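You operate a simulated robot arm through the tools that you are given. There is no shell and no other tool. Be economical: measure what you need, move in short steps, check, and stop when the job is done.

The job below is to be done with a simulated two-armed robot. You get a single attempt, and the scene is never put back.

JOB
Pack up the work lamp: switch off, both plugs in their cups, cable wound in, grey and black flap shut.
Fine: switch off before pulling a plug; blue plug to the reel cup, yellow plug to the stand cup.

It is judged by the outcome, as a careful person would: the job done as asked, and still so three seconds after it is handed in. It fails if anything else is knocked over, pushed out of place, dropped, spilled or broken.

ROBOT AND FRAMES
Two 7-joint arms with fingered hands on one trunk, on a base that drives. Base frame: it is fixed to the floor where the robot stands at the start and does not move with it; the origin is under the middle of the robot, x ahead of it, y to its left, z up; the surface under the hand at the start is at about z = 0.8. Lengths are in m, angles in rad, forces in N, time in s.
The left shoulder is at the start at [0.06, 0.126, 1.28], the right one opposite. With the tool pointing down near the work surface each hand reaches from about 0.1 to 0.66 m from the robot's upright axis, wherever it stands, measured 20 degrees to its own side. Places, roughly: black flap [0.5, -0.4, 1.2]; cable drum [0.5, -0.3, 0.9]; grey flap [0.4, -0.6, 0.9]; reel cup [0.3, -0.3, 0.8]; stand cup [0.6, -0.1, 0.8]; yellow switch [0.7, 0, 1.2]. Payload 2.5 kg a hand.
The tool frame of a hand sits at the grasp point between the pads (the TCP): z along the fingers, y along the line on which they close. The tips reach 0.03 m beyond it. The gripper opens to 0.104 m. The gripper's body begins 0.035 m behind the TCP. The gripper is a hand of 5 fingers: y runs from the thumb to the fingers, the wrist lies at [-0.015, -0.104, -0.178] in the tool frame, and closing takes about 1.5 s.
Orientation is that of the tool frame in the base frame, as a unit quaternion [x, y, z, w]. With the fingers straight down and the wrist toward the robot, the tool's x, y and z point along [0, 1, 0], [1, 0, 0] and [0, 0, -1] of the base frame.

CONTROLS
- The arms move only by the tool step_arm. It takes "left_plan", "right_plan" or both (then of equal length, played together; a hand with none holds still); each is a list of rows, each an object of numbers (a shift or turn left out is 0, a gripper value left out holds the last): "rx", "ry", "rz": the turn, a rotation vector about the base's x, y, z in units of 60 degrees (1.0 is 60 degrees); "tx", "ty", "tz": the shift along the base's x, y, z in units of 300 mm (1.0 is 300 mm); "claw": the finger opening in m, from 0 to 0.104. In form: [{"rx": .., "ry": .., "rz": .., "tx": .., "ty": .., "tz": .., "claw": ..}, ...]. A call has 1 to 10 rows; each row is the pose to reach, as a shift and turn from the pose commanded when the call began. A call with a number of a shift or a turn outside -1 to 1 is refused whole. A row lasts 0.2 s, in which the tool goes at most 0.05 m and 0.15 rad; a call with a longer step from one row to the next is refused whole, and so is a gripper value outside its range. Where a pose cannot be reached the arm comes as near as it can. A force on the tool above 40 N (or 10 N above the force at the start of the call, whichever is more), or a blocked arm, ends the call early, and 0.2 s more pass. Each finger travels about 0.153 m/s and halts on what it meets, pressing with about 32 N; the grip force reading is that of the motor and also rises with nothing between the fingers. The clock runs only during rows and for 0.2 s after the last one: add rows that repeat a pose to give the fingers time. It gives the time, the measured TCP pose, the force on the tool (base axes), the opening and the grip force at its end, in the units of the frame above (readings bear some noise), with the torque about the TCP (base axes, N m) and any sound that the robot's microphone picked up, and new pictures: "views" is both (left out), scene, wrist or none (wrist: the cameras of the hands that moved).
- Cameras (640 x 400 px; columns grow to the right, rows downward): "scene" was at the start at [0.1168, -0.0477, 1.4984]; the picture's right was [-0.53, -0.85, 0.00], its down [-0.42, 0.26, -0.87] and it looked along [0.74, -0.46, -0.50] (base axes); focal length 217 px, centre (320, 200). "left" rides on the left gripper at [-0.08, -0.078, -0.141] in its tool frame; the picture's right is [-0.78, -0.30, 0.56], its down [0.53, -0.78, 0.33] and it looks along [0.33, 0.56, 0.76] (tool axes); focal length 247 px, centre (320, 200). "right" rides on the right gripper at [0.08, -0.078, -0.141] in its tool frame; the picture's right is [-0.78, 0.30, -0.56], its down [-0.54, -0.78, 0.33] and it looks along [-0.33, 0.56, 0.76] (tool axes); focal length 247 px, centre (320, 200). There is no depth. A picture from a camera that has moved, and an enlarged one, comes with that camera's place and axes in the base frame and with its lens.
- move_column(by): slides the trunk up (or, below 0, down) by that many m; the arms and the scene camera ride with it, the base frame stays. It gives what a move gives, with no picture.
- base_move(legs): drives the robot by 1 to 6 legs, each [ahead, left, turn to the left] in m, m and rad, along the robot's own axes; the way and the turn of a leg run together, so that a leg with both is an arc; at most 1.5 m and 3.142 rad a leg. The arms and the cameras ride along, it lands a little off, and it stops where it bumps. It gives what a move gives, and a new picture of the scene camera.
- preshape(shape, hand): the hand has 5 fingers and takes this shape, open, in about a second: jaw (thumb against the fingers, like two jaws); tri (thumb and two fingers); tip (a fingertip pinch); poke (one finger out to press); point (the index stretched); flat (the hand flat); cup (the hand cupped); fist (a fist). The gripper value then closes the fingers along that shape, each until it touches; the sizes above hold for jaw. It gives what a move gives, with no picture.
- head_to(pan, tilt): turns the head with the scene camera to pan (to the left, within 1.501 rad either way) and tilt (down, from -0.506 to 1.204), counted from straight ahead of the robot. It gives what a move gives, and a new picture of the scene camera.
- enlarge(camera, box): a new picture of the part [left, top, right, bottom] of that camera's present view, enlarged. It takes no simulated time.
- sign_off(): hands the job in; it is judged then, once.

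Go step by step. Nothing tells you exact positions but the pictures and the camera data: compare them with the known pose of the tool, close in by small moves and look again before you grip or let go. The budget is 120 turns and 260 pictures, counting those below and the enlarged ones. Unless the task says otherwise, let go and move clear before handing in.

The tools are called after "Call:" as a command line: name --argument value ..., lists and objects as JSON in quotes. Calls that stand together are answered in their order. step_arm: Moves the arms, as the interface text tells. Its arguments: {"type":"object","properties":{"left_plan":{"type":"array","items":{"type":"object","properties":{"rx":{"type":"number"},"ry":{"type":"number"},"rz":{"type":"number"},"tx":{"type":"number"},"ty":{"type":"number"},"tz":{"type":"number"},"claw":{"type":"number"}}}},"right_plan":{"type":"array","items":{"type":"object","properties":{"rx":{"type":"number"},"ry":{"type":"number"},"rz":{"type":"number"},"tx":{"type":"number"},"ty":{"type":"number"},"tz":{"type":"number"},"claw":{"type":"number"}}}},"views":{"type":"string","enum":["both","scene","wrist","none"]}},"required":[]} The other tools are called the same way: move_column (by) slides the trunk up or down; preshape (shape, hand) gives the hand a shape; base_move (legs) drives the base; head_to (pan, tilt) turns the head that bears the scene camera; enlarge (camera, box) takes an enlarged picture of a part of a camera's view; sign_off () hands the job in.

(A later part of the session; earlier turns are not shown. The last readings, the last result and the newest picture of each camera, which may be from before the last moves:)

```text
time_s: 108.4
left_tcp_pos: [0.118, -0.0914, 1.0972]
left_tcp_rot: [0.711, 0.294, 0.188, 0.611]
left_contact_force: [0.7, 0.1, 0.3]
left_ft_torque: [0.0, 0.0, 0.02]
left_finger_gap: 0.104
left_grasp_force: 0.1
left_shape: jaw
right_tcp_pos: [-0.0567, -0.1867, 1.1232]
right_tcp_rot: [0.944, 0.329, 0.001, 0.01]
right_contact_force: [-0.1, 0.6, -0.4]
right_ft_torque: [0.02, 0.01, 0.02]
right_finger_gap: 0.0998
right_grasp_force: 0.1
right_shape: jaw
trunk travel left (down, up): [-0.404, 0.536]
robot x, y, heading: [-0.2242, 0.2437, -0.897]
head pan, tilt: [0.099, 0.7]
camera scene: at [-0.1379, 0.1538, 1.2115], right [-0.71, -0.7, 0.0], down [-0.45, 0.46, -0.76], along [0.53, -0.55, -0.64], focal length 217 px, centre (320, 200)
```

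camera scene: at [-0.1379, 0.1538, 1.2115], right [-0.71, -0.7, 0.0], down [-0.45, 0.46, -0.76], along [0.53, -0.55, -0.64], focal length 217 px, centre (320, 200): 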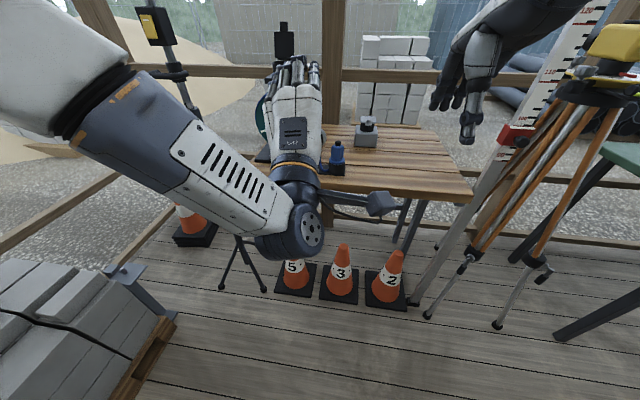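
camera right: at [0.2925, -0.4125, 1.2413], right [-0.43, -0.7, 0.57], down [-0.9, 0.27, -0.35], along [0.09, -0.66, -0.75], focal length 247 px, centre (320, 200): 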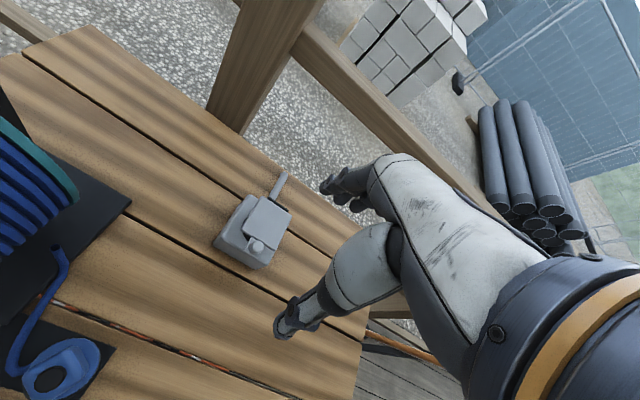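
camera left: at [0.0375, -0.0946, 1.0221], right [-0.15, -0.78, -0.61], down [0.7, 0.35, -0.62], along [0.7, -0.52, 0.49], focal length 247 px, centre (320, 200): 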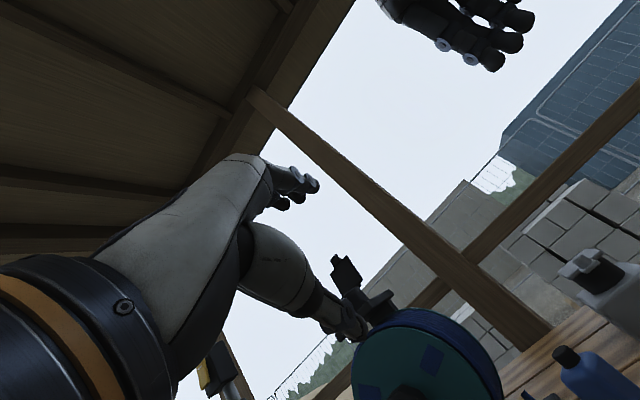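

Call:
step_arm --left_plan '[{"tx": 0.11, "ty": -0.03, "tz": -0.06}, {"tx": 0.22, "ty": -0.06, "tz": -0.12}, {"tx": 0.34, "ty": -0.09, "tz": -0.19}, {"tx": 0.46, "ty": -0.12, "tz": -0.26}, {"tx": 0.58, "ty": -0.15, "tz": -0.34}, {"tx": 0.7, "ty": -0.19, "tz": -0.41}, {"tx": 0.8, "ty": -0.23, "tz": -0.48}]'

```text
time_s: 110.0
left_tcp_pos: [0.1725, -0.1952, 1.0544]
left_tcp_rot: [0.713, 0.32, 0.188, 0.595]
left_contact_force: [0.7, -0.2, 0.2]
left_ft_torque: [-0.03, -0.06, 0.0]
left_finger_gap: 0.1039
left_grasp_force: 0.1
left_shape: jaw
left hand out of reach, approached as far as the arm can: row 1, 2, 3, 4, 5, 6, 7
right_tcp_pos: [-0.0547, -0.1885, 1.1218]
right_tcp_rot: [0.945, 0.328, 0.001, 0.009]
right_contact_force: [0.2, -0.4, -0.5]
right_ft_torque: [-0.01, 0.01, 0.0]
right_finger_gap: 0.1002
right_grasp_force: 0.0
right_shape: jaw
trunk travel left (down, up): [-0.404, 0.536]
robot x, y, heading: [-0.2175, 0.2443, -0.897]
head pan, tilt: [0.099, 0.7]
camera scene: at [-0.1367, 0.1521, 1.2113], right [-0.71, -0.7, 0.0], down [-0.45, 0.46, -0.76], along [0.53, -0.55, -0.65], focal length 217 px, centre (320, 200)
camera left: at [0.0057, -0.1394, 1.0204], right [-0.27, -0.91, -0.32], down [0.42, 0.19, -0.89], along [0.86, -0.37, 0.33], focal length 247 px, centre (320, 200)
```

scene: 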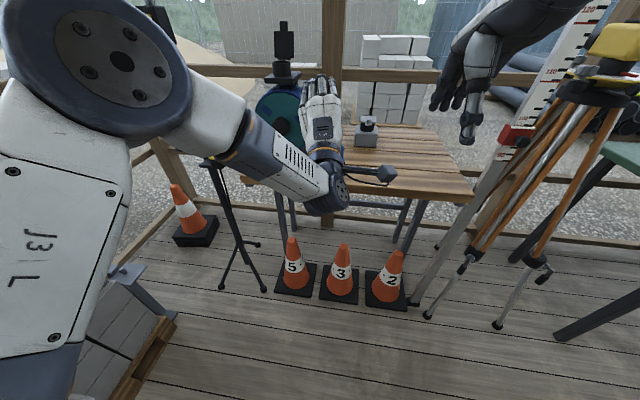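
left: 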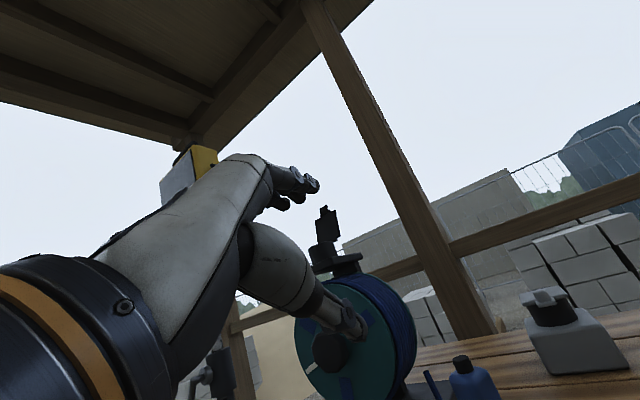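

Pointing straight ahead is awkward for this arm; pointing inward worked well at the switch. I'll turn the robot left about 25° and re-approach so the hand points inward.

Call:
base_move --legs '[[0, 0, 0.447]]'

Call:
step_arm --left_plan '[{"tx": -0.05, "ty": 0.09, "rz": -0.1}, {"tx": -0.1, "ty": 0.18, "rz": -0.2}, {"tx": -0.14, "ty": 0.27, "rz": -0.3}, {"tx": -0.18, "ty": 0.35, "rz": -0.4}]'

```text
time_s: 111.7
left_tcp_pos: [0.3236, 0.0177, 1.0573]
left_tcp_rot: [0.624, 0.468, 0.316, 0.541]
left_contact_force: [0.1, -0.5, -0.2]
left_ft_torque: [0.02, -0.02, -0.01]
left_finger_gap: 0.1043
left_grasp_force: 0.0
left_shape: jaw
right_tcp_pos: [0.113, -0.0732, 1.1243]
right_tcp_rot: [0.849, 0.528, 0.003, 0.01]
right_contact_force: [-0.2, -0.2, -0.7]
right_ft_torque: [-0.04, -0.01, -0.01]
right_finger_gap: 0.1003
right_grasp_force: 0.2
right_shape: jaw
trunk travel left (down, up): [-0.404, 0.536]
robot x, y, heading: [-0.223, 0.2492, -0.452]
head pan, tilt: [0.099, 0.7]
camera scene: at [-0.1066, 0.199, 1.2115], right [-0.35, -0.94, 0.0], down [-0.6, 0.22, -0.76], along [0.72, -0.26, -0.64], focal length 217 px, centre (320, 200)
```

scene: 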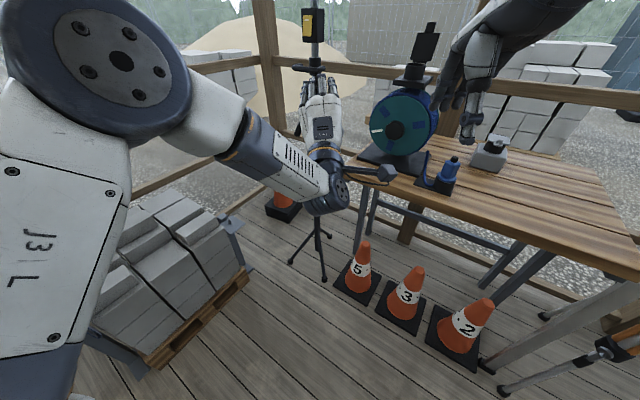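

```text
time_s: 112.7
left_tcp_pos: [0.1628, 0.0518, 1.0831]
left_tcp_rot: [0.704, 0.345, 0.191, 0.591]
left_contact_force: [-0.7, 0.2, -0.3]
left_ft_torque: [0.0, 0.0, 0.0]
left_finger_gap: 0.104
left_grasp_force: 0.0
left_shape: jaw
left hand out of reach, approached as far as the arm can: row 1, 2, 3, 4
right_tcp_pos: [0.1135, -0.0728, 1.1238]
right_tcp_rot: [0.849, 0.528, 0.004, 0.01]
right_contact_force: [0.2, 0.4, -0.4]
right_ft_torque: [0.01, -0.01, 0.02]
right_finger_gap: 0.1004
right_grasp_force: 0.1
right_shape: jaw
trunk travel left (down, up): [-0.404, 0.536]
robot x, y, heading: [-0.2224, 0.2458, -0.444]
head pan, tilt: [0.099, 0.7]
camera scene: at [-0.1051, 0.2131, 1.2074], right [-0.18, -0.98, 0.0], down [-0.67, 0.13, -0.73], along [0.72, -0.14, -0.68], focal length 217 px, centre (320, 200)
camera left: at [-0.0091, 0.0992, 1.0523], right [-0.24, -0.92, -0.31], down [0.39, 0.2, -0.9], along [0.89, -0.33, 0.31], focal length 247 px, centre (320, 200)
```

scene: 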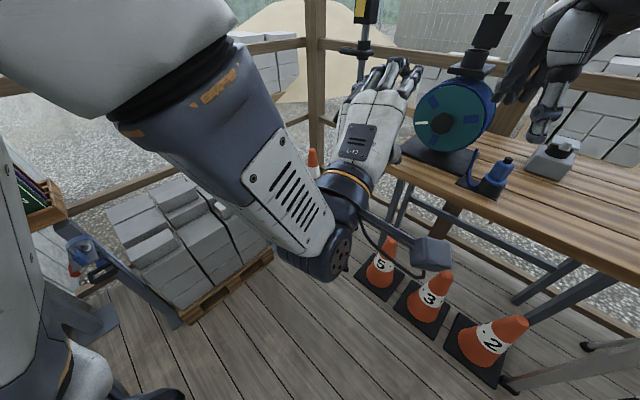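
left: 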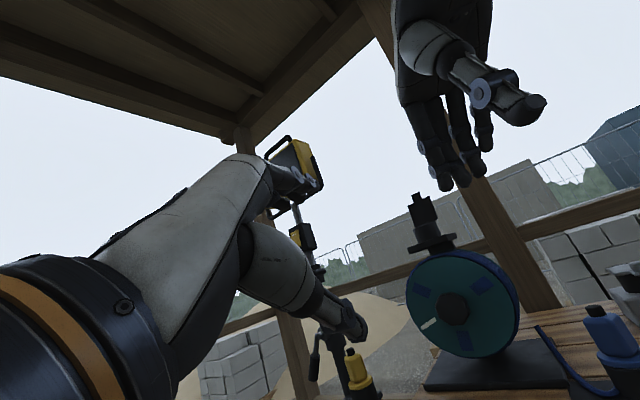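

The elbow-up posture is the trouble. I'll reset: raise the trunk, bring the left hand back to tool-down, and move the right hand aside.

Call:
move_column --by 0.25

Call:
step_arm --left_plan '[{"rx": 0.09, "ry": 0.085}, {"rx": 0.18, "ry": 0.17}, {"rx": 0.27, "ry": 0.26}, {"rx": 0.36, "ry": 0.35}, {"rx": 0.46, "ry": 0.445}]' --right_plan '[{"tx": -0.04, "ty": -0.08}, {"tx": -0.08, "ty": -0.16}, {"tx": -0.12, "ty": -0.25}, {"tx": -0.16, "ty": -0.34}, {"tx": -0.2, "ty": -0.43}]' --views "none"

Call:
step_arm --left_plan '[{"rx": 0.09, "ry": 0.085}, {"rx": 0.18, "ry": 0.17}, {"rx": 0.27, "ry": 0.26}, {"rx": 0.36, "ry": 0.35}, {"rx": 0.46, "ry": 0.445}]' --views "none"

Call:
base_move --legs '[[0, 0, -0.45]]'

```text
time_s: 115.3
left_tcp_pos: [0.1617, 0.0496, 1.3341]
left_tcp_rot: [0.705, 0.341, 0.194, 0.59]
left_contact_force: [0.4, -0.7, -0.4]
left_ft_torque: [0.02, 0.0, 0.0]
left_finger_gap: 0.1041
left_grasp_force: 0.1
left_shape: jaw
right_tcp_pos: [0.113, -0.0731, 1.3742]
right_tcp_rot: [0.849, 0.528, 0.004, 0.01]
right_contact_force: [-0.2, -0.9, -0.3]
right_ft_torque: [0.0, 0.01, 0.02]
right_finger_gap: 0.1002
right_grasp_force: 0.1
right_shape: jaw
trunk travel left (down, up): [-0.654, 0.286]
robot x, y, heading: [-0.222, 0.2459, -0.452]
head pan, tilt: [0.099, 0.7]
```

```text
time_s: 116.5
left_tcp_pos: [0.159, 0.0504, 1.3372]
left_tcp_rot: [0.851, 0.406, 0.106, 0.316]
left_contact_force: [-0.7, -0.4, -0.1]
left_ft_torque: [0.0, -0.02, 0.0]
left_finger_gap: 0.1039
left_grasp_force: 0.1
left_shape: jaw
right_tcp_pos: [0.0561, -0.2039, 1.3663]
right_tcp_rot: [0.848, 0.53, -0.007, 0.004]
right_contact_force: [-0.4, -0.7, -0.6]
right_ft_torque: [0.01, 0.02, 0.01]
right_finger_gap: 0.1001
right_grasp_force: 0.1
right_shape: jaw
trunk travel left (down, up): [-0.654, 0.286]
robot x, y, heading: [-0.2217, 0.2477, -0.455]
head pan, tilt: [0.099, 0.7]
```

```text
time_s: 117.7
left_tcp_pos: [0.159, 0.0495, 1.3353]
left_tcp_rot: [0.903, 0.431, 0.001, 0.003]
left_contact_force: [-0.9, -0.7, -0.5]
left_ft_torque: [-0.03, 0.0, 0.0]
left_finger_gap: 0.1041
left_grasp_force: 0.0
left_shape: jaw
right_tcp_pos: [0.0567, -0.2036, 1.3662]
right_tcp_rot: [0.849, 0.529, -0.004, 0.003]
right_contact_force: [-0.6, -0.6, 0.1]
right_ft_torque: [-0.01, 0.0, 0.03]
right_finger_gap: 0.1002
right_grasp_force: 0.1
right_shape: jaw
trunk travel left (down, up): [-0.654, 0.286]
robot x, y, heading: [-0.2237, 0.2433, -0.451]
head pan, tilt: [0.099, 0.7]
```

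```text
time_s: 119.4
left_tcp_pos: [0.0379, -0.0953, 1.3374]
left_tcp_rot: [0.975, 0.221, 0.0, 0.006]
left_contact_force: [0.6, -0.4, -0.1]
left_ft_torque: [-0.01, 0.01, 0.0]
left_finger_gap: 0.1039
left_grasp_force: 0.1
left_shape: jaw
right_tcp_pos: [-0.1654, -0.2802, 1.3664]
right_tcp_rot: [0.945, 0.328, -0.002, 0.002]
right_contact_force: [-1.2, -0.8, -0.1]
right_ft_torque: [0.03, 0.03, 0.0]
right_finger_gap: 0.1002
right_grasp_force: 0.2
right_shape: jaw
trunk travel left (down, up): [-0.654, 0.286]
robot x, y, heading: [-0.2212, 0.2445, -0.899]
head pan, tilt: [0.099, 0.7]
camera scene: at [-0.1382, 0.1536, 1.4616], right [-0.72, -0.7, 0.0], down [-0.45, 0.46, -0.77], along [0.53, -0.55, -0.64], focal length 217 px, centre (320, 200)
```

scene: 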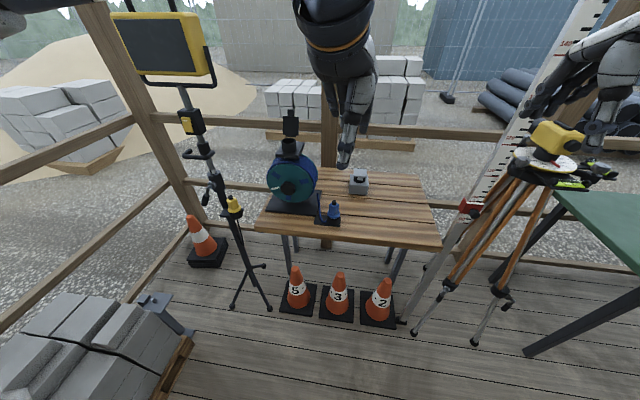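

Call:
base_move --legs '[[0.15, 0, 0]]'

Call:
step_arm --left_plan '[{"rz": -0.13, "tx": 0.06, "ty": 0.03, "tz": -0.03}, {"rz": -0.26, "tx": 0.12, "ty": 0.06, "tz": -0.06}, {"rz": -0.39, "tx": 0.19, "ty": 0.09, "tz": -0.1}, {"rz": -0.52, "tx": 0.27, "ty": 0.12, "tz": -0.14}, {"rz": -0.65, "tx": 0.35, "ty": 0.14, "tz": -0.18}]' --views "none"

Call:
step_arm --left_plan '[{"rz": -0.13, "tx": 0.06, "ty": 0.02, "tz": -0.08}, {"rz": -0.26, "tx": 0.13, "ty": 0.04, "tz": -0.16}, {"rz": -0.39, "tx": 0.2, "ty": 0.06, "tz": -0.24}, {"rz": -0.52, "tx": 0.27, "ty": 0.08, "tz": -0.32}, {"rz": -0.65, "tx": 0.34, "ty": 0.1, "tz": -0.4}]'

```text
time_s: 120.8
left_tcp_pos: [0.1323, -0.2144, 1.3378]
left_tcp_rot: [0.975, 0.221, 0.001, 0.005]
left_contact_force: [-0.3, 0.0, -0.1]
left_ft_torque: [0.03, -0.02, 0.0]
left_finger_gap: 0.1042
left_grasp_force: 0.0
left_shape: jaw
right_tcp_pos: [-0.0717, -0.3966, 1.3643]
right_tcp_rot: [0.945, 0.328, -0.002, 0.0]
right_contact_force: [-0.1, 0.8, -0.6]
right_ft_torque: [0.0, 0.01, -0.03]
right_finger_gap: 0.1001
right_grasp_force: 0.0
right_shape: jaw
trunk travel left (down, up): [-0.654, 0.286]
robot x, y, heading: [-0.1283, 0.1282, -0.897]
head pan, tilt: [0.099, 0.7]
camera scene: at [-0.044, 0.0358, 1.4615], right [-0.72, -0.7, 0.0], down [-0.45, 0.46, -0.76], along [0.53, -0.55, -0.64], focal length 217 px, centre (320, 200)
```

scene: 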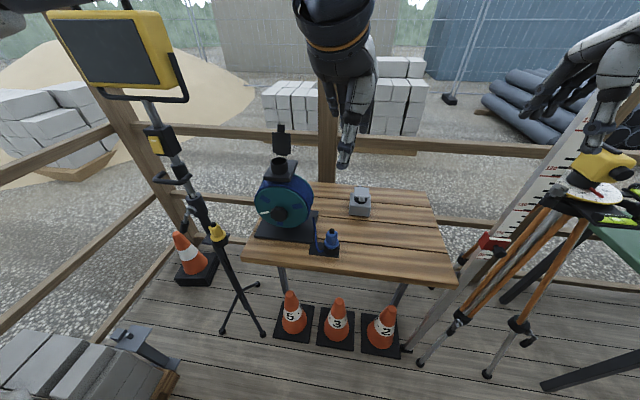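

```text
time_s: 122.0
left_tcp_pos: [0.2201, -0.1734, 1.2908]
left_tcp_rot: [0.997, -0.072, -0.001, 0.004]
left_contact_force: [-0.7, 0.7, 0.2]
left_ft_torque: [-0.04, 0.01, -0.02]
left_finger_gap: 0.1041
left_grasp_force: 0.2
left_shape: jaw
left hand out of reach, approached as far as the arm can: row 5
right_tcp_pos: [-0.072, -0.3969, 1.364]
right_tcp_rot: [0.945, 0.328, -0.002, 0.0]
right_contact_force: [0.6, 0.2, -0.2]
right_ft_torque: [-0.01, -0.01, 0.01]
right_finger_gap: 0.0999
right_grasp_force: 0.1
right_shape: jaw
trunk travel left (down, up): [-0.654, 0.286]
robot x, y, heading: [-0.1305, 0.1278, -0.899]
head pan, tilt: [0.099, 0.7]
```

```text
time_s: 123.2
left_tcp_pos: [0.129, -0.0355, 1.2605]
left_tcp_rot: [0.927, -0.375, -0.006, 0.001]
left_contact_force: [0.4, 1.1, 0.0]
left_ft_torque: [-0.01, -0.03, 0.0]
left_finger_gap: 0.104
left_grasp_force: 0.0
left_shape: jaw
left hand out of reach, approached as far as the arm can: row 1, 2, 3, 4, 5
right_tcp_pos: [-0.072, -0.3953, 1.366]
right_tcp_rot: [0.944, 0.329, -0.002, 0.001]
right_contact_force: [-0.2, 0.5, -0.6]
right_ft_torque: [-0.04, 0.01, 0.02]
right_finger_gap: 0.1001
right_grasp_force: 0.0
right_shape: jaw
trunk travel left (down, up): [-0.654, 0.286]
robot x, y, heading: [-0.1295, 0.1243, -0.897]
head pan, tilt: [0.099, 0.7]
camera scene: at [-0.0447, 0.0378, 1.4616], right [-0.72, -0.7, 0.0], down [-0.45, 0.46, -0.77], along [0.53, -0.55, -0.64], focal length 217 px, centre (320, 200)
camera left: at [0.1268, 0.0753, 1.4025], right [-0.36, 0.75, -0.55], down [0.92, 0.19, -0.34], along [-0.15, -0.63, -0.76], focal length 247 px, centre (320, 200)
```

scene: 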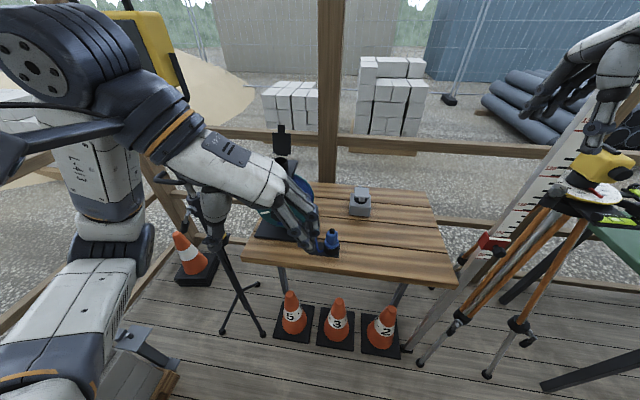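
left: 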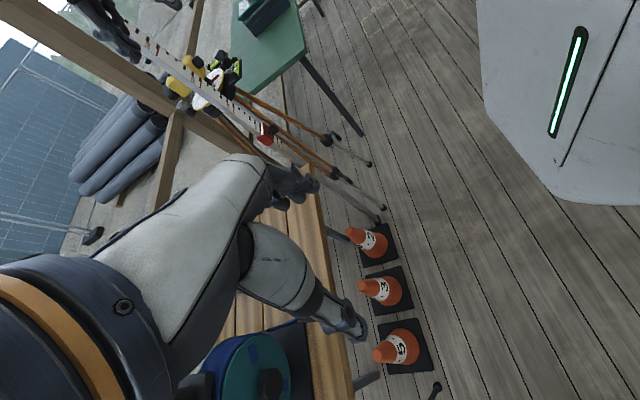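

Call:
move_column --by -0.14

Call:
base_move --legs '[[0.04, 0.075, 0]]'

Call:
step_arm --left_plan '[{"tx": 0.08, "ty": -0.07, "tz": -0.03}, {"tx": 0.16, "ty": -0.14, "tz": -0.06}, {"tx": 0.24, "ty": -0.21, "tz": -0.1}, {"tx": 0.33, "ty": -0.28, "tz": -0.14}, {"tx": 0.42, "ty": -0.36, "tz": -0.18}, {"tx": 0.5, "ty": -0.43, "tz": -0.22}]'

```text
time_s: 124.8
left_tcp_pos: [0.1304, -0.0381, 1.1208]
left_tcp_rot: [0.928, -0.373, -0.006, 0.001]
left_contact_force: [0.1, 0.4, 0.5]
left_ft_torque: [0.03, -0.01, 0.0]
left_finger_gap: 0.1041
left_grasp_force: 0.1
left_shape: jaw
right_tcp_pos: [-0.0721, -0.3967, 1.2242]
right_tcp_rot: [0.945, 0.328, -0.002, 0.0]
right_contact_force: [-0.3, 0.2, 0.5]
right_ft_torque: [0.01, 0.03, 0.0]
right_finger_gap: 0.1003
right_grasp_force: 0.0
right_shape: jaw
trunk travel left (down, up): [-0.514, 0.426]
robot x, y, heading: [-0.1296, 0.1271, -0.896]
head pan, tilt: [0.099, 0.7]
```

```text
time_s: 125.9
left_tcp_pos: [0.215, -0.0216, 1.1201]
left_tcp_rot: [0.928, -0.373, -0.006, 0.001]
left_contact_force: [0.4, -0.5, 0.0]
left_ft_torque: [-0.03, 0.0, 0.03]
left_finger_gap: 0.1041
left_grasp_force: 0.0
left_shape: jaw
right_tcp_pos: [0.0127, -0.3812, 1.2253]
right_tcp_rot: [0.944, 0.329, -0.003, 0.0]
right_contact_force: [0.5, 0.2, 0.3]
right_ft_torque: [0.02, -0.03, 0.02]
right_finger_gap: 0.1001
right_grasp_force: 0.1
right_shape: jaw
trunk travel left (down, up): [-0.514, 0.426]
robot x, y, heading: [-0.048, 0.1428, -0.898]
head pan, tilt: [0.099, 0.7]
camera scene: at [0.0399, 0.0525, 1.3215], right [-0.72, -0.7, 0.0], down [-0.45, 0.46, -0.76], along [0.53, -0.55, -0.64], focal length 217 px, centre (320, 200)
```

scene: 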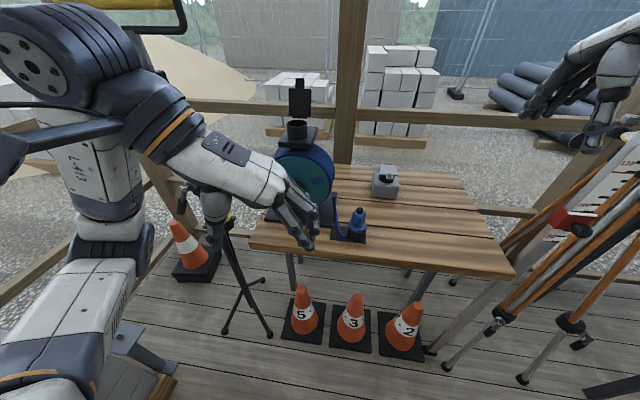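

```text
time_s: 127.3
left_tcp_pos: [0.2008, -0.0477, 1.1107]
left_tcp_rot: [0.928, -0.372, -0.008, 0.001]
left_contact_force: [0.1, 0.0, 0.6]
left_ft_torque: [0.03, 0.0, 0.0]
left_finger_gap: 0.1041
left_grasp_force: 0.2
left_shape: jaw
left hand out of reach, approached as far as the arm can: row 1, 2, 3, 4, 5, 6
right_tcp_pos: [0.0124, -0.3808, 1.2253]
right_tcp_rot: [0.944, 0.329, -0.002, -0.001]
right_contact_force: [0.2, 0.4, 0.7]
right_ft_torque: [0.01, 0.0, -0.01]
right_finger_gap: 0.1001
right_grasp_force: 0.1
right_shape: jaw
trunk travel left (down, up): [-0.514, 0.426]
robot x, y, heading: [-0.0436, 0.1474, -0.899]
head pan, tilt: [0.099, 0.7]
camera scene: at [0.0391, 0.0523, 1.3216], right [-0.72, -0.7, 0.0], down [-0.45, 0.46, -0.76], along [0.53, -0.55, -0.64], focal length 217 px, centre (320, 200)
camera left: at [0.1973, 0.0644, 1.2533], right [-0.36, 0.75, -0.55], down [0.92, 0.19, -0.34], along [-0.15, -0.63, -0.76], focal length 247 px, centre (320, 200)
```

scene: 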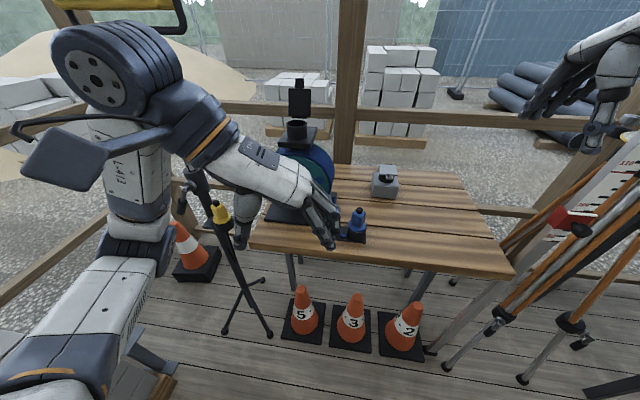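
left: 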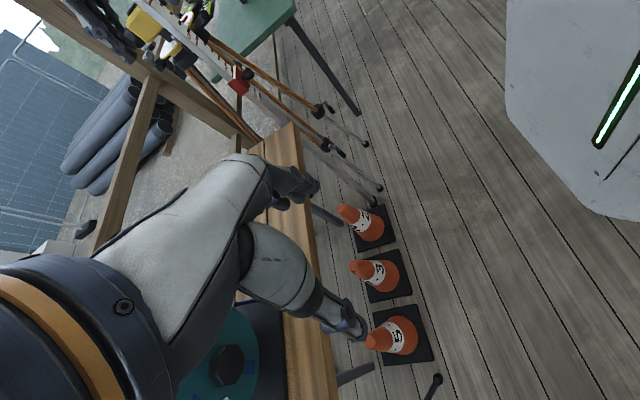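

This posture is worse (forearm upright near the lamp). I'll back away from the lamp, undo the yaw, and return the left arm to its initial-style posture to repeat the approach that worked at the switch.

Call:
base_move --legs '[[-0.1, -0.08, 0]]'

Call:
step_arm --left_plan '[{"rz": 0.13, "tz": 0.05}, {"rz": 0.26, "tz": 0.1}, {"rz": 0.39, "tz": 0.15}, {"rz": 0.52, "tz": 0.2}, {"rz": 0.65, "tz": 0.25}, {"rz": 0.78, "tz": 0.3}, {"rz": 0.9, "tz": 0.35}]' --views "none"

Call:
step_arm --left_plan '[{"rz": 0.12}, {"rz": 0.24}, {"rz": 0.36}, {"rz": 0.48}]' --views "scene"

```text
time_s: 128.6
left_tcp_pos: [0.0753, -0.0193, 1.1107]
left_tcp_rot: [0.928, -0.373, -0.006, 0.001]
left_contact_force: [-0.2, -0.3, -0.3]
left_ft_torque: [0.0, -0.04, -0.01]
left_finger_gap: 0.1038
left_grasp_force: 0.0
left_shape: jaw
right_tcp_pos: [-0.1135, -0.3523, 1.225]
right_tcp_rot: [0.945, 0.328, -0.001, 0.0]
right_contact_force: [-0.2, 0.1, 0.2]
right_ft_torque: [0.0, -0.03, -0.01]
right_finger_gap: 0.1001
right_grasp_force: 0.1
right_shape: jaw
trunk travel left (down, up): [-0.514, 0.426]
robot x, y, heading: [-0.1718, 0.1717, -0.898]
head pan, tilt: [0.099, 0.7]
camera scene: at [-0.0865, 0.0809, 1.3216], right [-0.72, -0.7, 0.0], down [-0.45, 0.46, -0.77], along [0.53, -0.55, -0.64], focal length 217 px, centre (320, 200)
```

scene: 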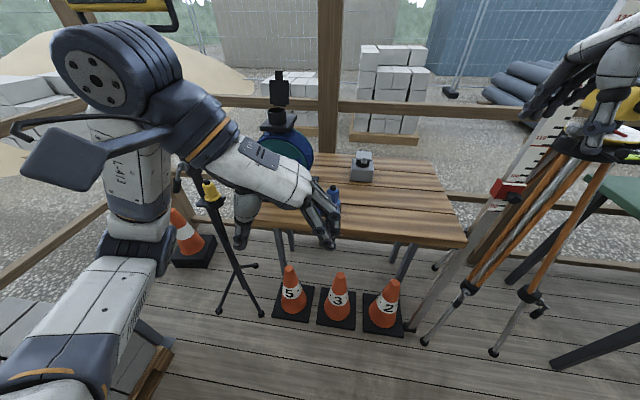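

```text
time_s: 130.2
left_tcp_pos: [0.0752, -0.0191, 1.2163]
left_tcp_rot: [0.996, 0.09, -0.005, 0.004]
left_contact_force: [0.0, -0.2, -0.2]
left_ft_torque: [0.01, 0.0, -0.01]
left_finger_gap: 0.104
left_grasp_force: 0.1
left_shape: jaw
right_tcp_pos: [-0.1133, -0.3513, 1.2246]
right_tcp_rot: [0.945, 0.328, -0.001, -0.001]
right_contact_force: [0.2, 0.3, -0.8]
right_ft_torque: [-0.03, 0.0, 0.0]
right_finger_gap: 0.1004
right_grasp_force: 0.0
right_shape: jaw
trunk travel left (down, up): [-0.514, 0.426]
robot x, y, heading: [-0.1686, 0.1742, -0.898]
head pan, tilt: [0.099, 0.7]
```

```text
time_s: 131.2
left_tcp_pos: [0.0758, -0.0189, 1.2163]
left_tcp_rot: [0.942, 0.335, -0.004, 0.006]
left_contact_force: [-0.1, -0.5, 0.0]
left_ft_torque: [-0.03, -0.02, 0.04]
left_finger_gap: 0.104
left_grasp_force: 0.1
left_shape: jaw
right_tcp_pos: [-0.1135, -0.3525, 1.2245]
right_tcp_rot: [0.945, 0.328, -0.002, -0.001]
right_contact_force: [-0.4, -0.3, -0.7]
right_ft_torque: [0.0, -0.01, 0.01]
right_finger_gap: 0.1001
right_grasp_force: 0.1
right_shape: jaw
trunk travel left (down, up): [-0.514, 0.426]
robot x, y, heading: [-0.169, 0.1725, -0.902]
head pan, tilt: [0.099, 0.7]
camera scene: at [-0.086, 0.0808, 1.3216], right [-0.72, -0.7, 0.0], down [-0.45, 0.46, -0.77], along [0.53, -0.55, -0.64], focal length 217 px, centre (320, 200)
```

scene: 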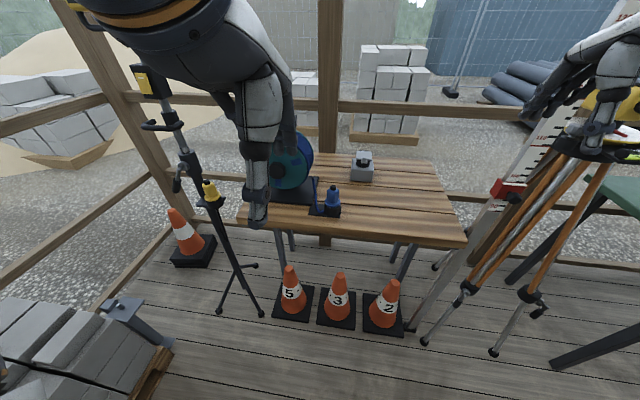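

Call:
base_move --legs '[[0, 0, 0.6], [0.046, -0.204, 0]]'

Call:
step_arm --left_plan '[{"rx": -0.037, "ry": -0.12, "tx": 0.06, "ty": 0.05, "tz": -0.04}, {"rx": -0.074, "ry": -0.24, "tx": 0.13, "ty": 0.1, "tz": -0.08}, {"rx": -0.11, "ry": -0.36, "tx": 0.2, "ty": 0.15, "tz": -0.12}, {"rx": -0.148, "ry": -0.48, "tx": 0.27, "ty": 0.2, "tz": -0.16}, {"rx": -0.185, "ry": -0.6, "tx": 0.34, "ty": 0.25, "tz": -0.2}, {"rx": -0.22, "ry": -0.72, "tx": 0.4, "ty": 0.28, "tz": -0.24}, {"rx": -0.26, "ry": -0.84, "tx": 0.45, "ty": 0.3, "tz": -0.28}]'

```text
time_s: 134.5
left_tcp_pos: [0.1236, -0.0577, 1.2158]
left_tcp_rot: [0.804, 0.594, -0.002, 0.005]
left_contact_force: [-0.1, -0.8, 0.2]
left_ft_torque: [0.03, 0.0, 0.0]
left_finger_gap: 0.1039
left_grasp_force: 0.1
left_shape: jaw
right_tcp_pos: [0.1526, -0.44, 1.2243]
right_tcp_rot: [0.808, 0.589, -0.001, -0.001]
right_contact_force: [-0.8, -0.8, 0.3]
right_ft_torque: [-0.01, -0.01, -0.02]
right_finger_gap: 0.1
right_grasp_force: 0.0
right_shape: jaw
trunk travel left (down, up): [-0.514, 0.426]
robot x, y, heading: [-0.188, -0.0335, -0.308]
head pan, tilt: [0.099, 0.7]
camera scene: at [-0.0666, -0.0647, 1.3215], right [-0.21, -0.98, 0.0], down [-0.63, 0.13, -0.76], along [0.75, -0.16, -0.64], focal length 217 px, centre (320, 200)
```

scene: 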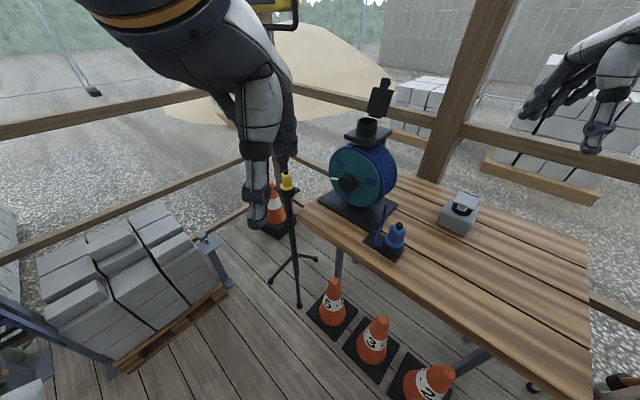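

```text
time_s: 136.1
left_tcp_pos: [0.3131, 0.0291, 1.1431]
left_tcp_rot: [0.722, 0.529, 0.261, 0.362]
left_contact_force: [-0.4, -0.4, 1.0]
left_ft_torque: [0.03, 0.01, -0.04]
left_finger_gap: 0.104
left_grasp_force: 0.0
left_shape: jaw
left hand out of reach, approached as far as the arm can: row 4, 5, 6, 7
right_tcp_pos: [0.1528, -0.439, 1.2244]
right_tcp_rot: [0.808, 0.589, -0.002, -0.001]
right_contact_force: [0.3, -0.5, 0.2]
right_ft_torque: [0.01, 0.0, 0.02]
right_finger_gap: 0.1
right_grasp_force: 0.1
right_shape: jaw
trunk travel left (down, up): [-0.514, 0.426]
robot x, y, heading: [-0.1843, -0.036, -0.305]
head pan, tilt: [0.099, 0.7]
camera scene: at [-0.0663, -0.0638, 1.3216], right [-0.21, -0.98, 0.0], down [-0.63, 0.13, -0.76], along [0.75, -0.16, -0.64], focal length 217 px, centre (320, 200)
camera left: at [0.136, 0.0015, 1.1663], right [0.02, -0.82, -0.57], down [-0.03, 0.56, -0.82], along [1.0, 0.03, -0.01], focal length 247 px, centre (320, 200)
```

scene: 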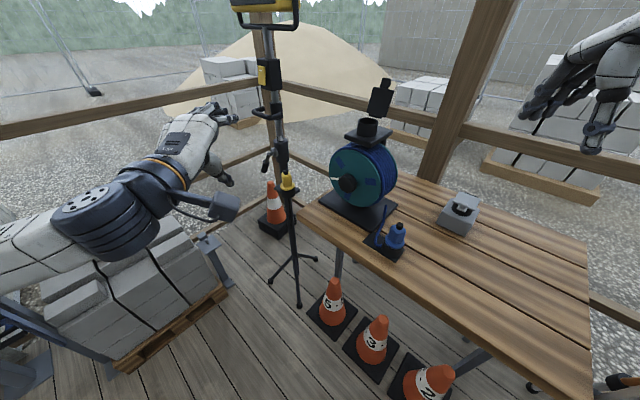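
left: 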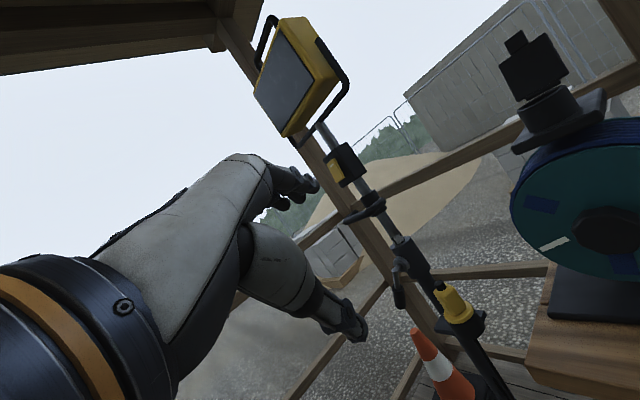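

The arm is now in the good posture. Knob front centre is at about [0.438, -0.255, 0.936]. I'll lower the trunk, yaw inward, then pitch up toward it.

Call:
move_column --by -0.1

Call:
step_arm --left_plan '[{"rz": -0.11, "ty": -0.04}, {"rz": -0.22, "ty": -0.08}, {"rz": -0.33, "ty": -0.13, "tx": -0.02}, {"rz": -0.44, "ty": -0.18, "tx": -0.03}, {"rz": -0.56, "ty": -0.23, "tx": -0.03}]' --views "none"

Call:
step_arm --left_plan '[{"rx": -0.09, "ry": -0.072, "tx": 0.03, "ty": -0.08, "tz": -0.06}, {"rx": -0.18, "ry": -0.144, "tx": 0.07, "ty": -0.16, "tz": -0.12}, {"rx": -0.27, "ry": -0.216, "tx": 0.11, "ty": -0.24, "tz": -0.18}, {"rx": -0.36, "ry": -0.288, "tx": 0.15, "ty": -0.32, "tz": -0.25}, {"rx": -0.46, "ry": -0.366, "tx": 0.19, "ty": -0.4, "tz": -0.33}]'

```text
time_s: 137.4
left_tcp_pos: [0.3118, 0.0267, 1.0426]
left_tcp_rot: [0.721, 0.529, 0.26, 0.363]
left_contact_force: [-1.1, -0.3, -0.6]
left_ft_torque: [0.03, 0.02, 0.02]
left_finger_gap: 0.1042
left_grasp_force: 0.1
left_shape: jaw
right_tcp_pos: [0.1521, -0.4396, 1.1252]
right_tcp_rot: [0.808, 0.589, -0.002, 0.0]
right_contact_force: [0.7, 0.8, 0.5]
right_ft_torque: [-0.01, 0.0, 0.0]
right_finger_gap: 0.1004
right_grasp_force: 0.1
right_shape: jaw
trunk travel left (down, up): [-0.414, 0.526]
robot x, y, heading: [-0.1831, -0.0305, -0.308]
head pan, tilt: [0.099, 0.7]
```

```text
time_s: 138.6
left_tcp_pos: [0.3037, -0.0412, 1.0428]
left_tcp_rot: [0.843, 0.298, 0.145, 0.423]
left_contact_force: [-0.3, 0.0, 0.3]
left_ft_torque: [0.03, 0.0, 0.03]
left_finger_gap: 0.1039
left_grasp_force: 0.0
left_shape: jaw
right_tcp_pos: [0.1519, -0.439, 1.1244]
right_tcp_rot: [0.808, 0.589, -0.002, -0.001]
right_contact_force: [0.6, 0.0, -0.3]
right_ft_torque: [0.0, -0.01, 0.01]
right_finger_gap: 0.1001
right_grasp_force: 0.0
right_shape: jaw
trunk travel left (down, up): [-0.414, 0.526]
robot x, y, heading: [-0.1884, -0.0349, -0.309]
head pan, tilt: [0.099, 0.7]
```

```text
time_s: 139.8
left_tcp_pos: [0.3604, -0.1613, 0.9438]
left_tcp_rot: [0.675, 0.239, 0.228, 0.659]
left_contact_force: [0.0, -0.4, 0.6]
left_ft_torque: [-0.01, 0.01, 0.0]
left_finger_gap: 0.1039
left_grasp_force: 0.0
left_shape: jaw
right_tcp_pos: [0.1523, -0.4401, 1.1245]
right_tcp_rot: [0.808, 0.589, -0.003, -0.001]
right_contact_force: [0.6, -0.3, 0.4]
right_ft_torque: [-0.02, 0.04, -0.01]
right_finger_gap: 0.1004
right_grasp_force: 0.1
right_shape: jaw
trunk travel left (down, up): [-0.414, 0.526]
robot x, y, heading: [-0.1874, -0.0341, -0.311]
head pan, tilt: [0.099, 0.7]
camera scene: at [-0.0665, -0.0643, 1.2216], right [-0.21, -0.98, 0.0], down [-0.63, 0.13, -0.76], along [0.75, -0.16, -0.64], focal length 217 px, centre (320, 200)
camera left: at [0.2077, -0.0986, 0.8716], right [-0.27, -0.91, -0.3], down [0.61, 0.09, -0.79], along [0.75, -0.4, 0.53], focal length 247 px, centre (320, 200)
```

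scene: 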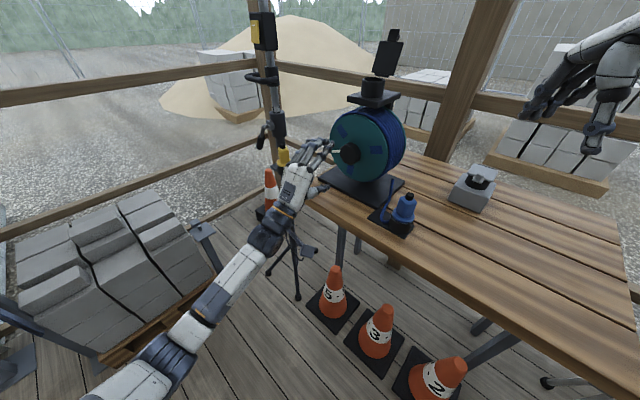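
left: 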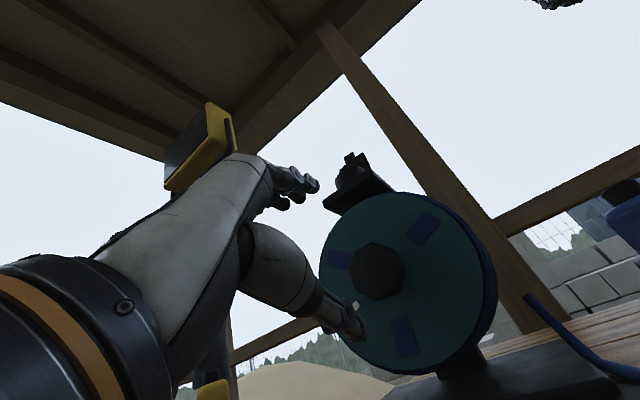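

Perfectly lined up with the knob axis. I'll advance onto the knob.

Call:
step_arm --left_plan '[{"tx": 0.06, "ty": -0.078, "tz": -0.01}, {"tx": 0.12, "ty": -0.155, "tz": -0.02}, {"tx": 0.18, "ty": -0.23, "tz": -0.027}, {"tx": 0.22, "ty": -0.28, "tz": -0.027}, {"tx": 0.24, "ty": -0.305, "tz": -0.027}]' --views "none"

Call:
enlarge --camera "scene" --box '[290, 80, 440, 240]'

Call:
enlarge --camera "left" --box '[240, 130, 560, 400]'

```text
time_s: 141.0
left_tcp_pos: [0.4326, -0.2521, 0.9361]
left_tcp_rot: [0.675, 0.239, 0.227, 0.66]
left_contact_force: [-2.3, 4.2, -1.3]
left_ft_torque: [-0.23, -0.17, -0.02]
left_finger_gap: 0.1034
left_grasp_force: 0.1
left_shape: jaw
right_tcp_pos: [0.1513, -0.4378, 1.1243]
right_tcp_rot: [0.808, 0.589, -0.002, 0.0]
right_contact_force: [-0.1, -0.6, 0.6]
right_ft_torque: [0.01, 0.01, 0.03]
right_finger_gap: 0.1001
right_grasp_force: 0.0
right_shape: jaw
trunk travel left (down, up): [-0.414, 0.526]
robot x, y, heading: [-0.1865, -0.038, -0.306]
head pan, tilt: [0.099, 0.7]
```

```text
2.50 times, centred on (365, 160) of scene
camera zoom: at [-0.067, -0.0635, 1.2216], right [-0.21, -0.98, 0.0], down [-0.63, 0.13, -0.77], along [0.75, -0.16, -0.64], focal length 542 px, centre (208, 300)
```

zoom: 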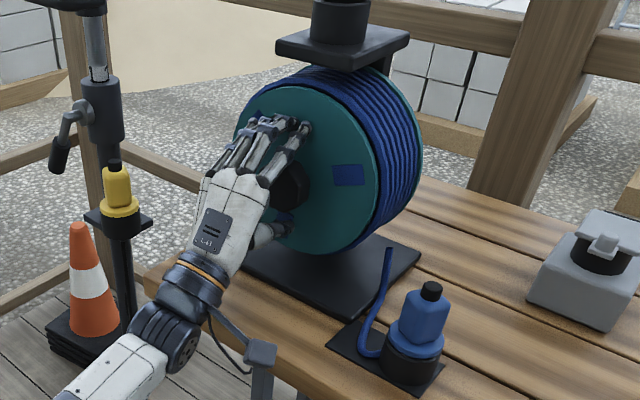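

```text
1.48 times, centred on (400, 265) of left
camera zoom: at [0.2798, -0.1894, 0.864], right [-0.27, -0.91, -0.3], down [0.61, 0.08, -0.79], along [0.75, -0.4, 0.53], focal length 366 px, centre (202, 104)
```

zoom: 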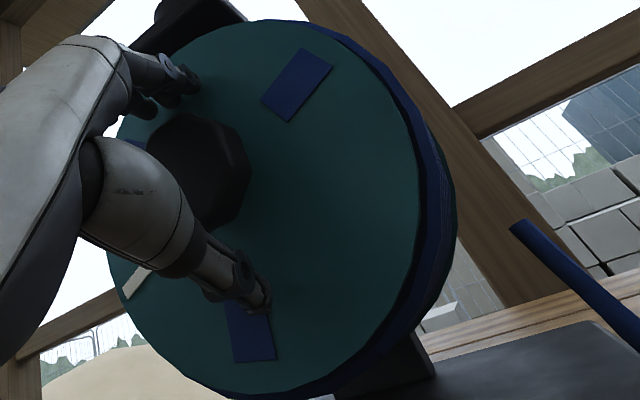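

Call:
step_arm --left_plan '[{"tx": -0.012, "ty": 0.015, "claw": 0.07}, {"tx": -0.012, "ty": 0.015, "claw": 0.04}, {"tx": -0.012, "ty": 0.015, "claw": 0.02}, {"tx": -0.012, "ty": 0.015, "claw": 0.0}, {"tx": -0.012, "ty": 0.015, "claw": 0.0}, {"tx": -0.012, "ty": 0.015, "claw": 0.0}, {"tx": -0.012, "ty": 0.015, "claw": 0.0}]' --views "none"

Call:
step_arm --left_plan '[{"rx": -0.06, "ry": 0.075}, {"rx": -0.12, "ry": 0.15}, {"rx": -0.18, "ry": 0.225}, {"rx": -0.24, "ry": 0.3}, {"rx": -0.3, "ry": 0.375}]' --views "none"

Call:
enlarge --camera "scene" --box '[290, 80, 440, 240]'

```text
time_s: 142.6
left_tcp_pos: [0.4292, -0.2494, 0.9347]
left_tcp_rot: [0.676, 0.239, 0.227, 0.659]
left_contact_force: [6.1, -10.8, -2.7]
left_ft_torque: [0.14, 0.06, -0.01]
left_finger_gap: 0.0451
left_grasp_force: 31.8
left_shape: jaw
right_tcp_pos: [0.1533, -0.4416, 1.1231]
right_tcp_rot: [0.808, 0.589, -0.001, -0.001]
right_contact_force: [0.7, -0.3, 0.1]
right_ft_torque: [-0.01, 0.0, 0.01]
right_finger_gap: 0.1002
right_grasp_force: 0.0
right_shape: jaw
trunk travel left (down, up): [-0.414, 0.526]
robot x, y, heading: [-0.19, -0.035, -0.308]
head pan, tilt: [0.099, 0.7]
```

```text
time_s: 143.8
left_tcp_pos: [0.4296, -0.249, 0.9358]
left_tcp_rot: [0.597, 0.394, 0.051, 0.697]
left_contact_force: [11.8, -14.1, 3.6]
left_ft_torque: [0.23, 0.12, -0.19]
left_finger_gap: 0.0447
left_grasp_force: 32.3
left_shape: jaw
right_tcp_pos: [0.1529, -0.4404, 1.1236]
right_tcp_rot: [0.808, 0.59, -0.002, -0.002]
right_contact_force: [0.9, -0.4, -1.0]
right_ft_torque: [-0.01, -0.02, 0.01]
right_finger_gap: 0.1003
right_grasp_force: 0.0
right_shape: jaw
trunk travel left (down, up): [-0.414, 0.526]
robot x, y, heading: [-0.1868, -0.0353, -0.307]
head pan, tilt: [0.099, 0.7]
```

```text
2.50 times, centred on (365, 160) of scene
camera zoom: at [-0.0657, -0.0655, 1.2215], right [-0.21, -0.98, 0.0], down [-0.63, 0.13, -0.76], along [0.75, -0.16, -0.65], focal length 542 px, centre (208, 300)
```

zoom: 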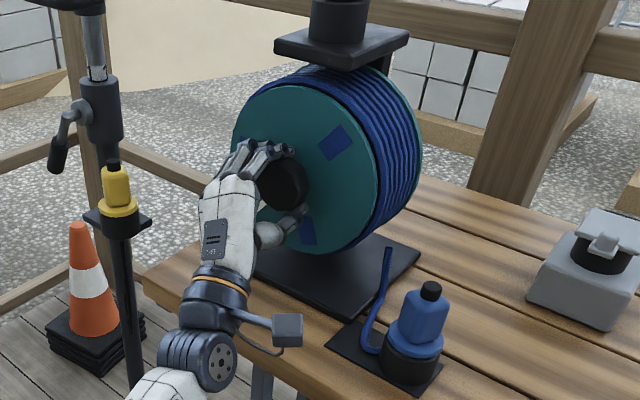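

The drum turns with the hand. I'll continue counter-clockwise and watch the slack.

Call:
step_arm --left_plan '[{"rx": -0.06, "ry": 0.075}, {"rx": -0.12, "ry": 0.15}, {"rx": -0.18, "ry": 0.225}, {"rx": -0.24, "ry": 0.3}, {"rx": -0.3, "ry": 0.375}, {"rx": -0.36, "ry": 0.45}]' --views "none"

Call:
enlarge --camera "scene" --box '[290, 80, 440, 240]'

```text
time_s: 144.7
left_tcp_pos: [0.4316, -0.2472, 0.9337]
left_tcp_rot: [0.541, 0.478, -0.054, 0.69]
left_contact_force: [2.2, -18.7, 3.3]
left_ft_torque: [0.11, 0.02, -0.27]
left_finger_gap: 0.0445
left_grasp_force: 31.8
left_shape: jaw
right_tcp_pos: [0.1516, -0.4413, 1.1226]
right_tcp_rot: [0.809, 0.588, -0.001, -0.001]
right_contact_force: [0.3, 0.4, 0.2]
right_ft_torque: [-0.04, 0.02, 0.02]
right_finger_gap: 0.1003
right_grasp_force: 0.1
right_shape: jaw
trunk travel left (down, up): [-0.414, 0.526]
robot x, y, heading: [-0.1858, -0.0359, -0.316]
head pan, tilt: [0.099, 0.7]
stopped in row 4 (left hand): the force on the tool passed its limit at 48 N (the readings are from after the stop); the commanded pose is now the measured one
```

```text
2.50 times, centred on (365, 160) of scene
camera zoom: at [-0.0665, -0.0661, 1.2214], right [-0.21, -0.98, 0.0], down [-0.63, 0.14, -0.76], along [0.75, -0.16, -0.64], focal length 542 px, centre (208, 300)
```

zoom: 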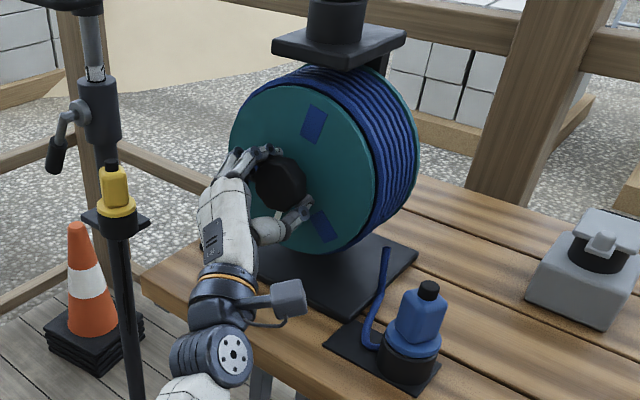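

Call:
enlarge --camera "scene" --box '[360, 165, 430, 240]'

Call:
step_arm --left_plan '[{"claw": 0.03}, {"claw": 0.06}, {"claw": 0.09}, {"claw": 0.1}]' --views "none"

Call:
step_arm --left_plan '[{"tx": -0.05, "ty": 0.063}, {"tx": -0.1, "ty": 0.125}, {"tx": -0.15, "ty": 0.19}]' --views "scene"

```text
5.33 times, centred on (395, 202) of scene
camera zoom: at [-0.0665, -0.0661, 1.2214], right [-0.21, -0.98, 0.0], down [-0.63, 0.14, -0.76], along [0.75, -0.16, -0.64], focal length 1157 px, centre (-80, 187)
```

zoom: 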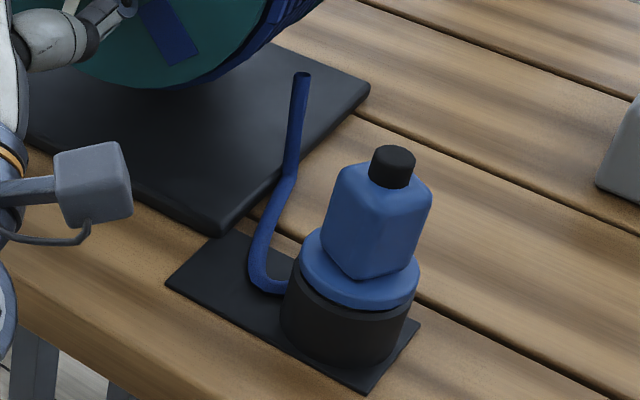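

```text
time_s: 145.7
left_tcp_pos: [0.4335, -0.2397, 0.9319]
left_tcp_rot: [0.536, 0.482, -0.052, 0.691]
left_contact_force: [-1.2, -0.1, 0.4]
left_ft_torque: [-0.02, -0.01, 0.0]
left_finger_gap: 0.1002
left_grasp_force: 0.0
left_shape: jaw
right_tcp_pos: [0.152, -0.439, 1.1249]
right_tcp_rot: [0.808, 0.589, -0.003, -0.001]
right_contact_force: [-0.1, 0.4, 0.7]
right_ft_torque: [-0.02, 0.01, -0.01]
right_finger_gap: 0.1001
right_grasp_force: 0.0
right_shape: jaw
trunk travel left (down, up): [-0.414, 0.526]
robot x, y, heading: [-0.1906, -0.0334, -0.305]
head pan, tilt: [0.099, 0.7]
```

```text
time_s: 146.7
left_tcp_pos: [0.4019, -0.1731, 0.9757]
left_tcp_rot: [0.535, 0.454, -0.016, 0.712]
left_contact_force: [0.8, -0.5, -0.3]
left_ft_torque: [-0.01, 0.01, -0.01]
left_finger_gap: 0.1003
left_grasp_force: 0.1
left_shape: jaw
right_tcp_pos: [0.1519, -0.4396, 1.1241]
right_tcp_rot: [0.809, 0.588, -0.002, 0.0]
right_contact_force: [-0.4, 0.0, 0.7]
right_ft_torque: [0.0, 0.02, -0.01]
right_finger_gap: 0.1
right_grasp_force: 0.1
right_shape: jaw
trunk travel left (down, up): [-0.414, 0.526]
robot x, y, heading: [-0.1825, -0.0349, -0.306]
head pan, tilt: [0.099, 0.7]
stopped in row 3 (left hand): the arm was blocked; the commanded pose is now the measured one
camera scene: at [-0.0665, -0.0645, 1.2215], right [-0.21, -0.98, 0.0], down [-0.63, 0.13, -0.76], along [0.75, -0.16, -0.64], focal length 217 px, centre (320, 200)
```

scene: 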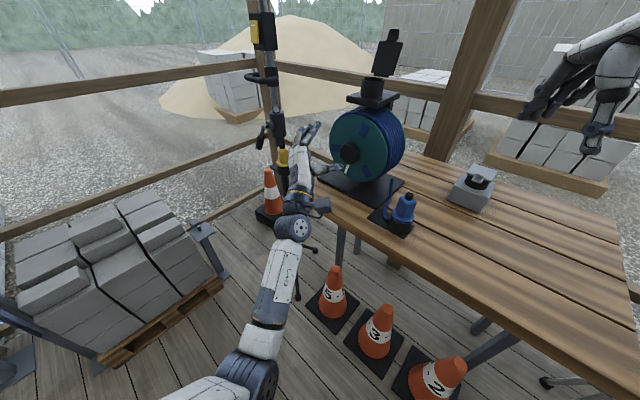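

Call:
enlarge --camera "scene" --box '[320, 120, 430, 240]'

Call:
enlarge --camera "scene" --box '[250, 130, 350, 250]'

```text
3.33 times, centred on (375, 180) of scene
camera zoom: at [-0.0665, -0.0645, 1.2215], right [-0.21, -0.98, 0.0], down [-0.63, 0.13, -0.76], along [0.75, -0.16, -0.64], focal length 723 px, centre (137, 267)
```

zoom: 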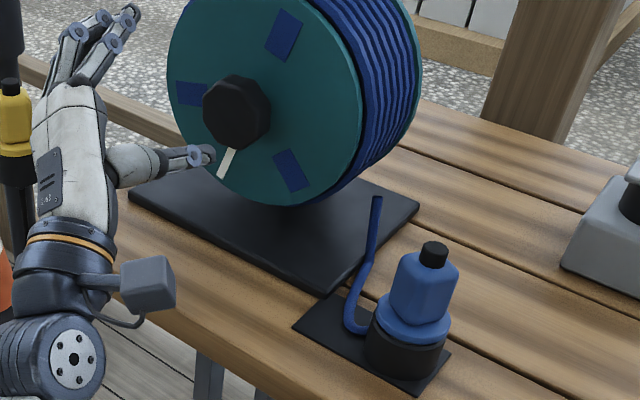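

```text
3.33 times, centred on (300, 190) of scene
camera zoom: at [-0.0665, -0.0645, 1.2215], right [-0.21, -0.98, 0.0], down [-0.63, 0.13, -0.76], along [0.75, -0.16, -0.64], focal length 723 px, centre (387, 233)
```

zoom: 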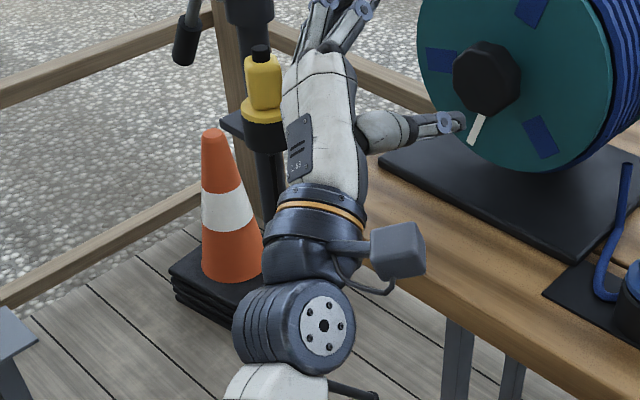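

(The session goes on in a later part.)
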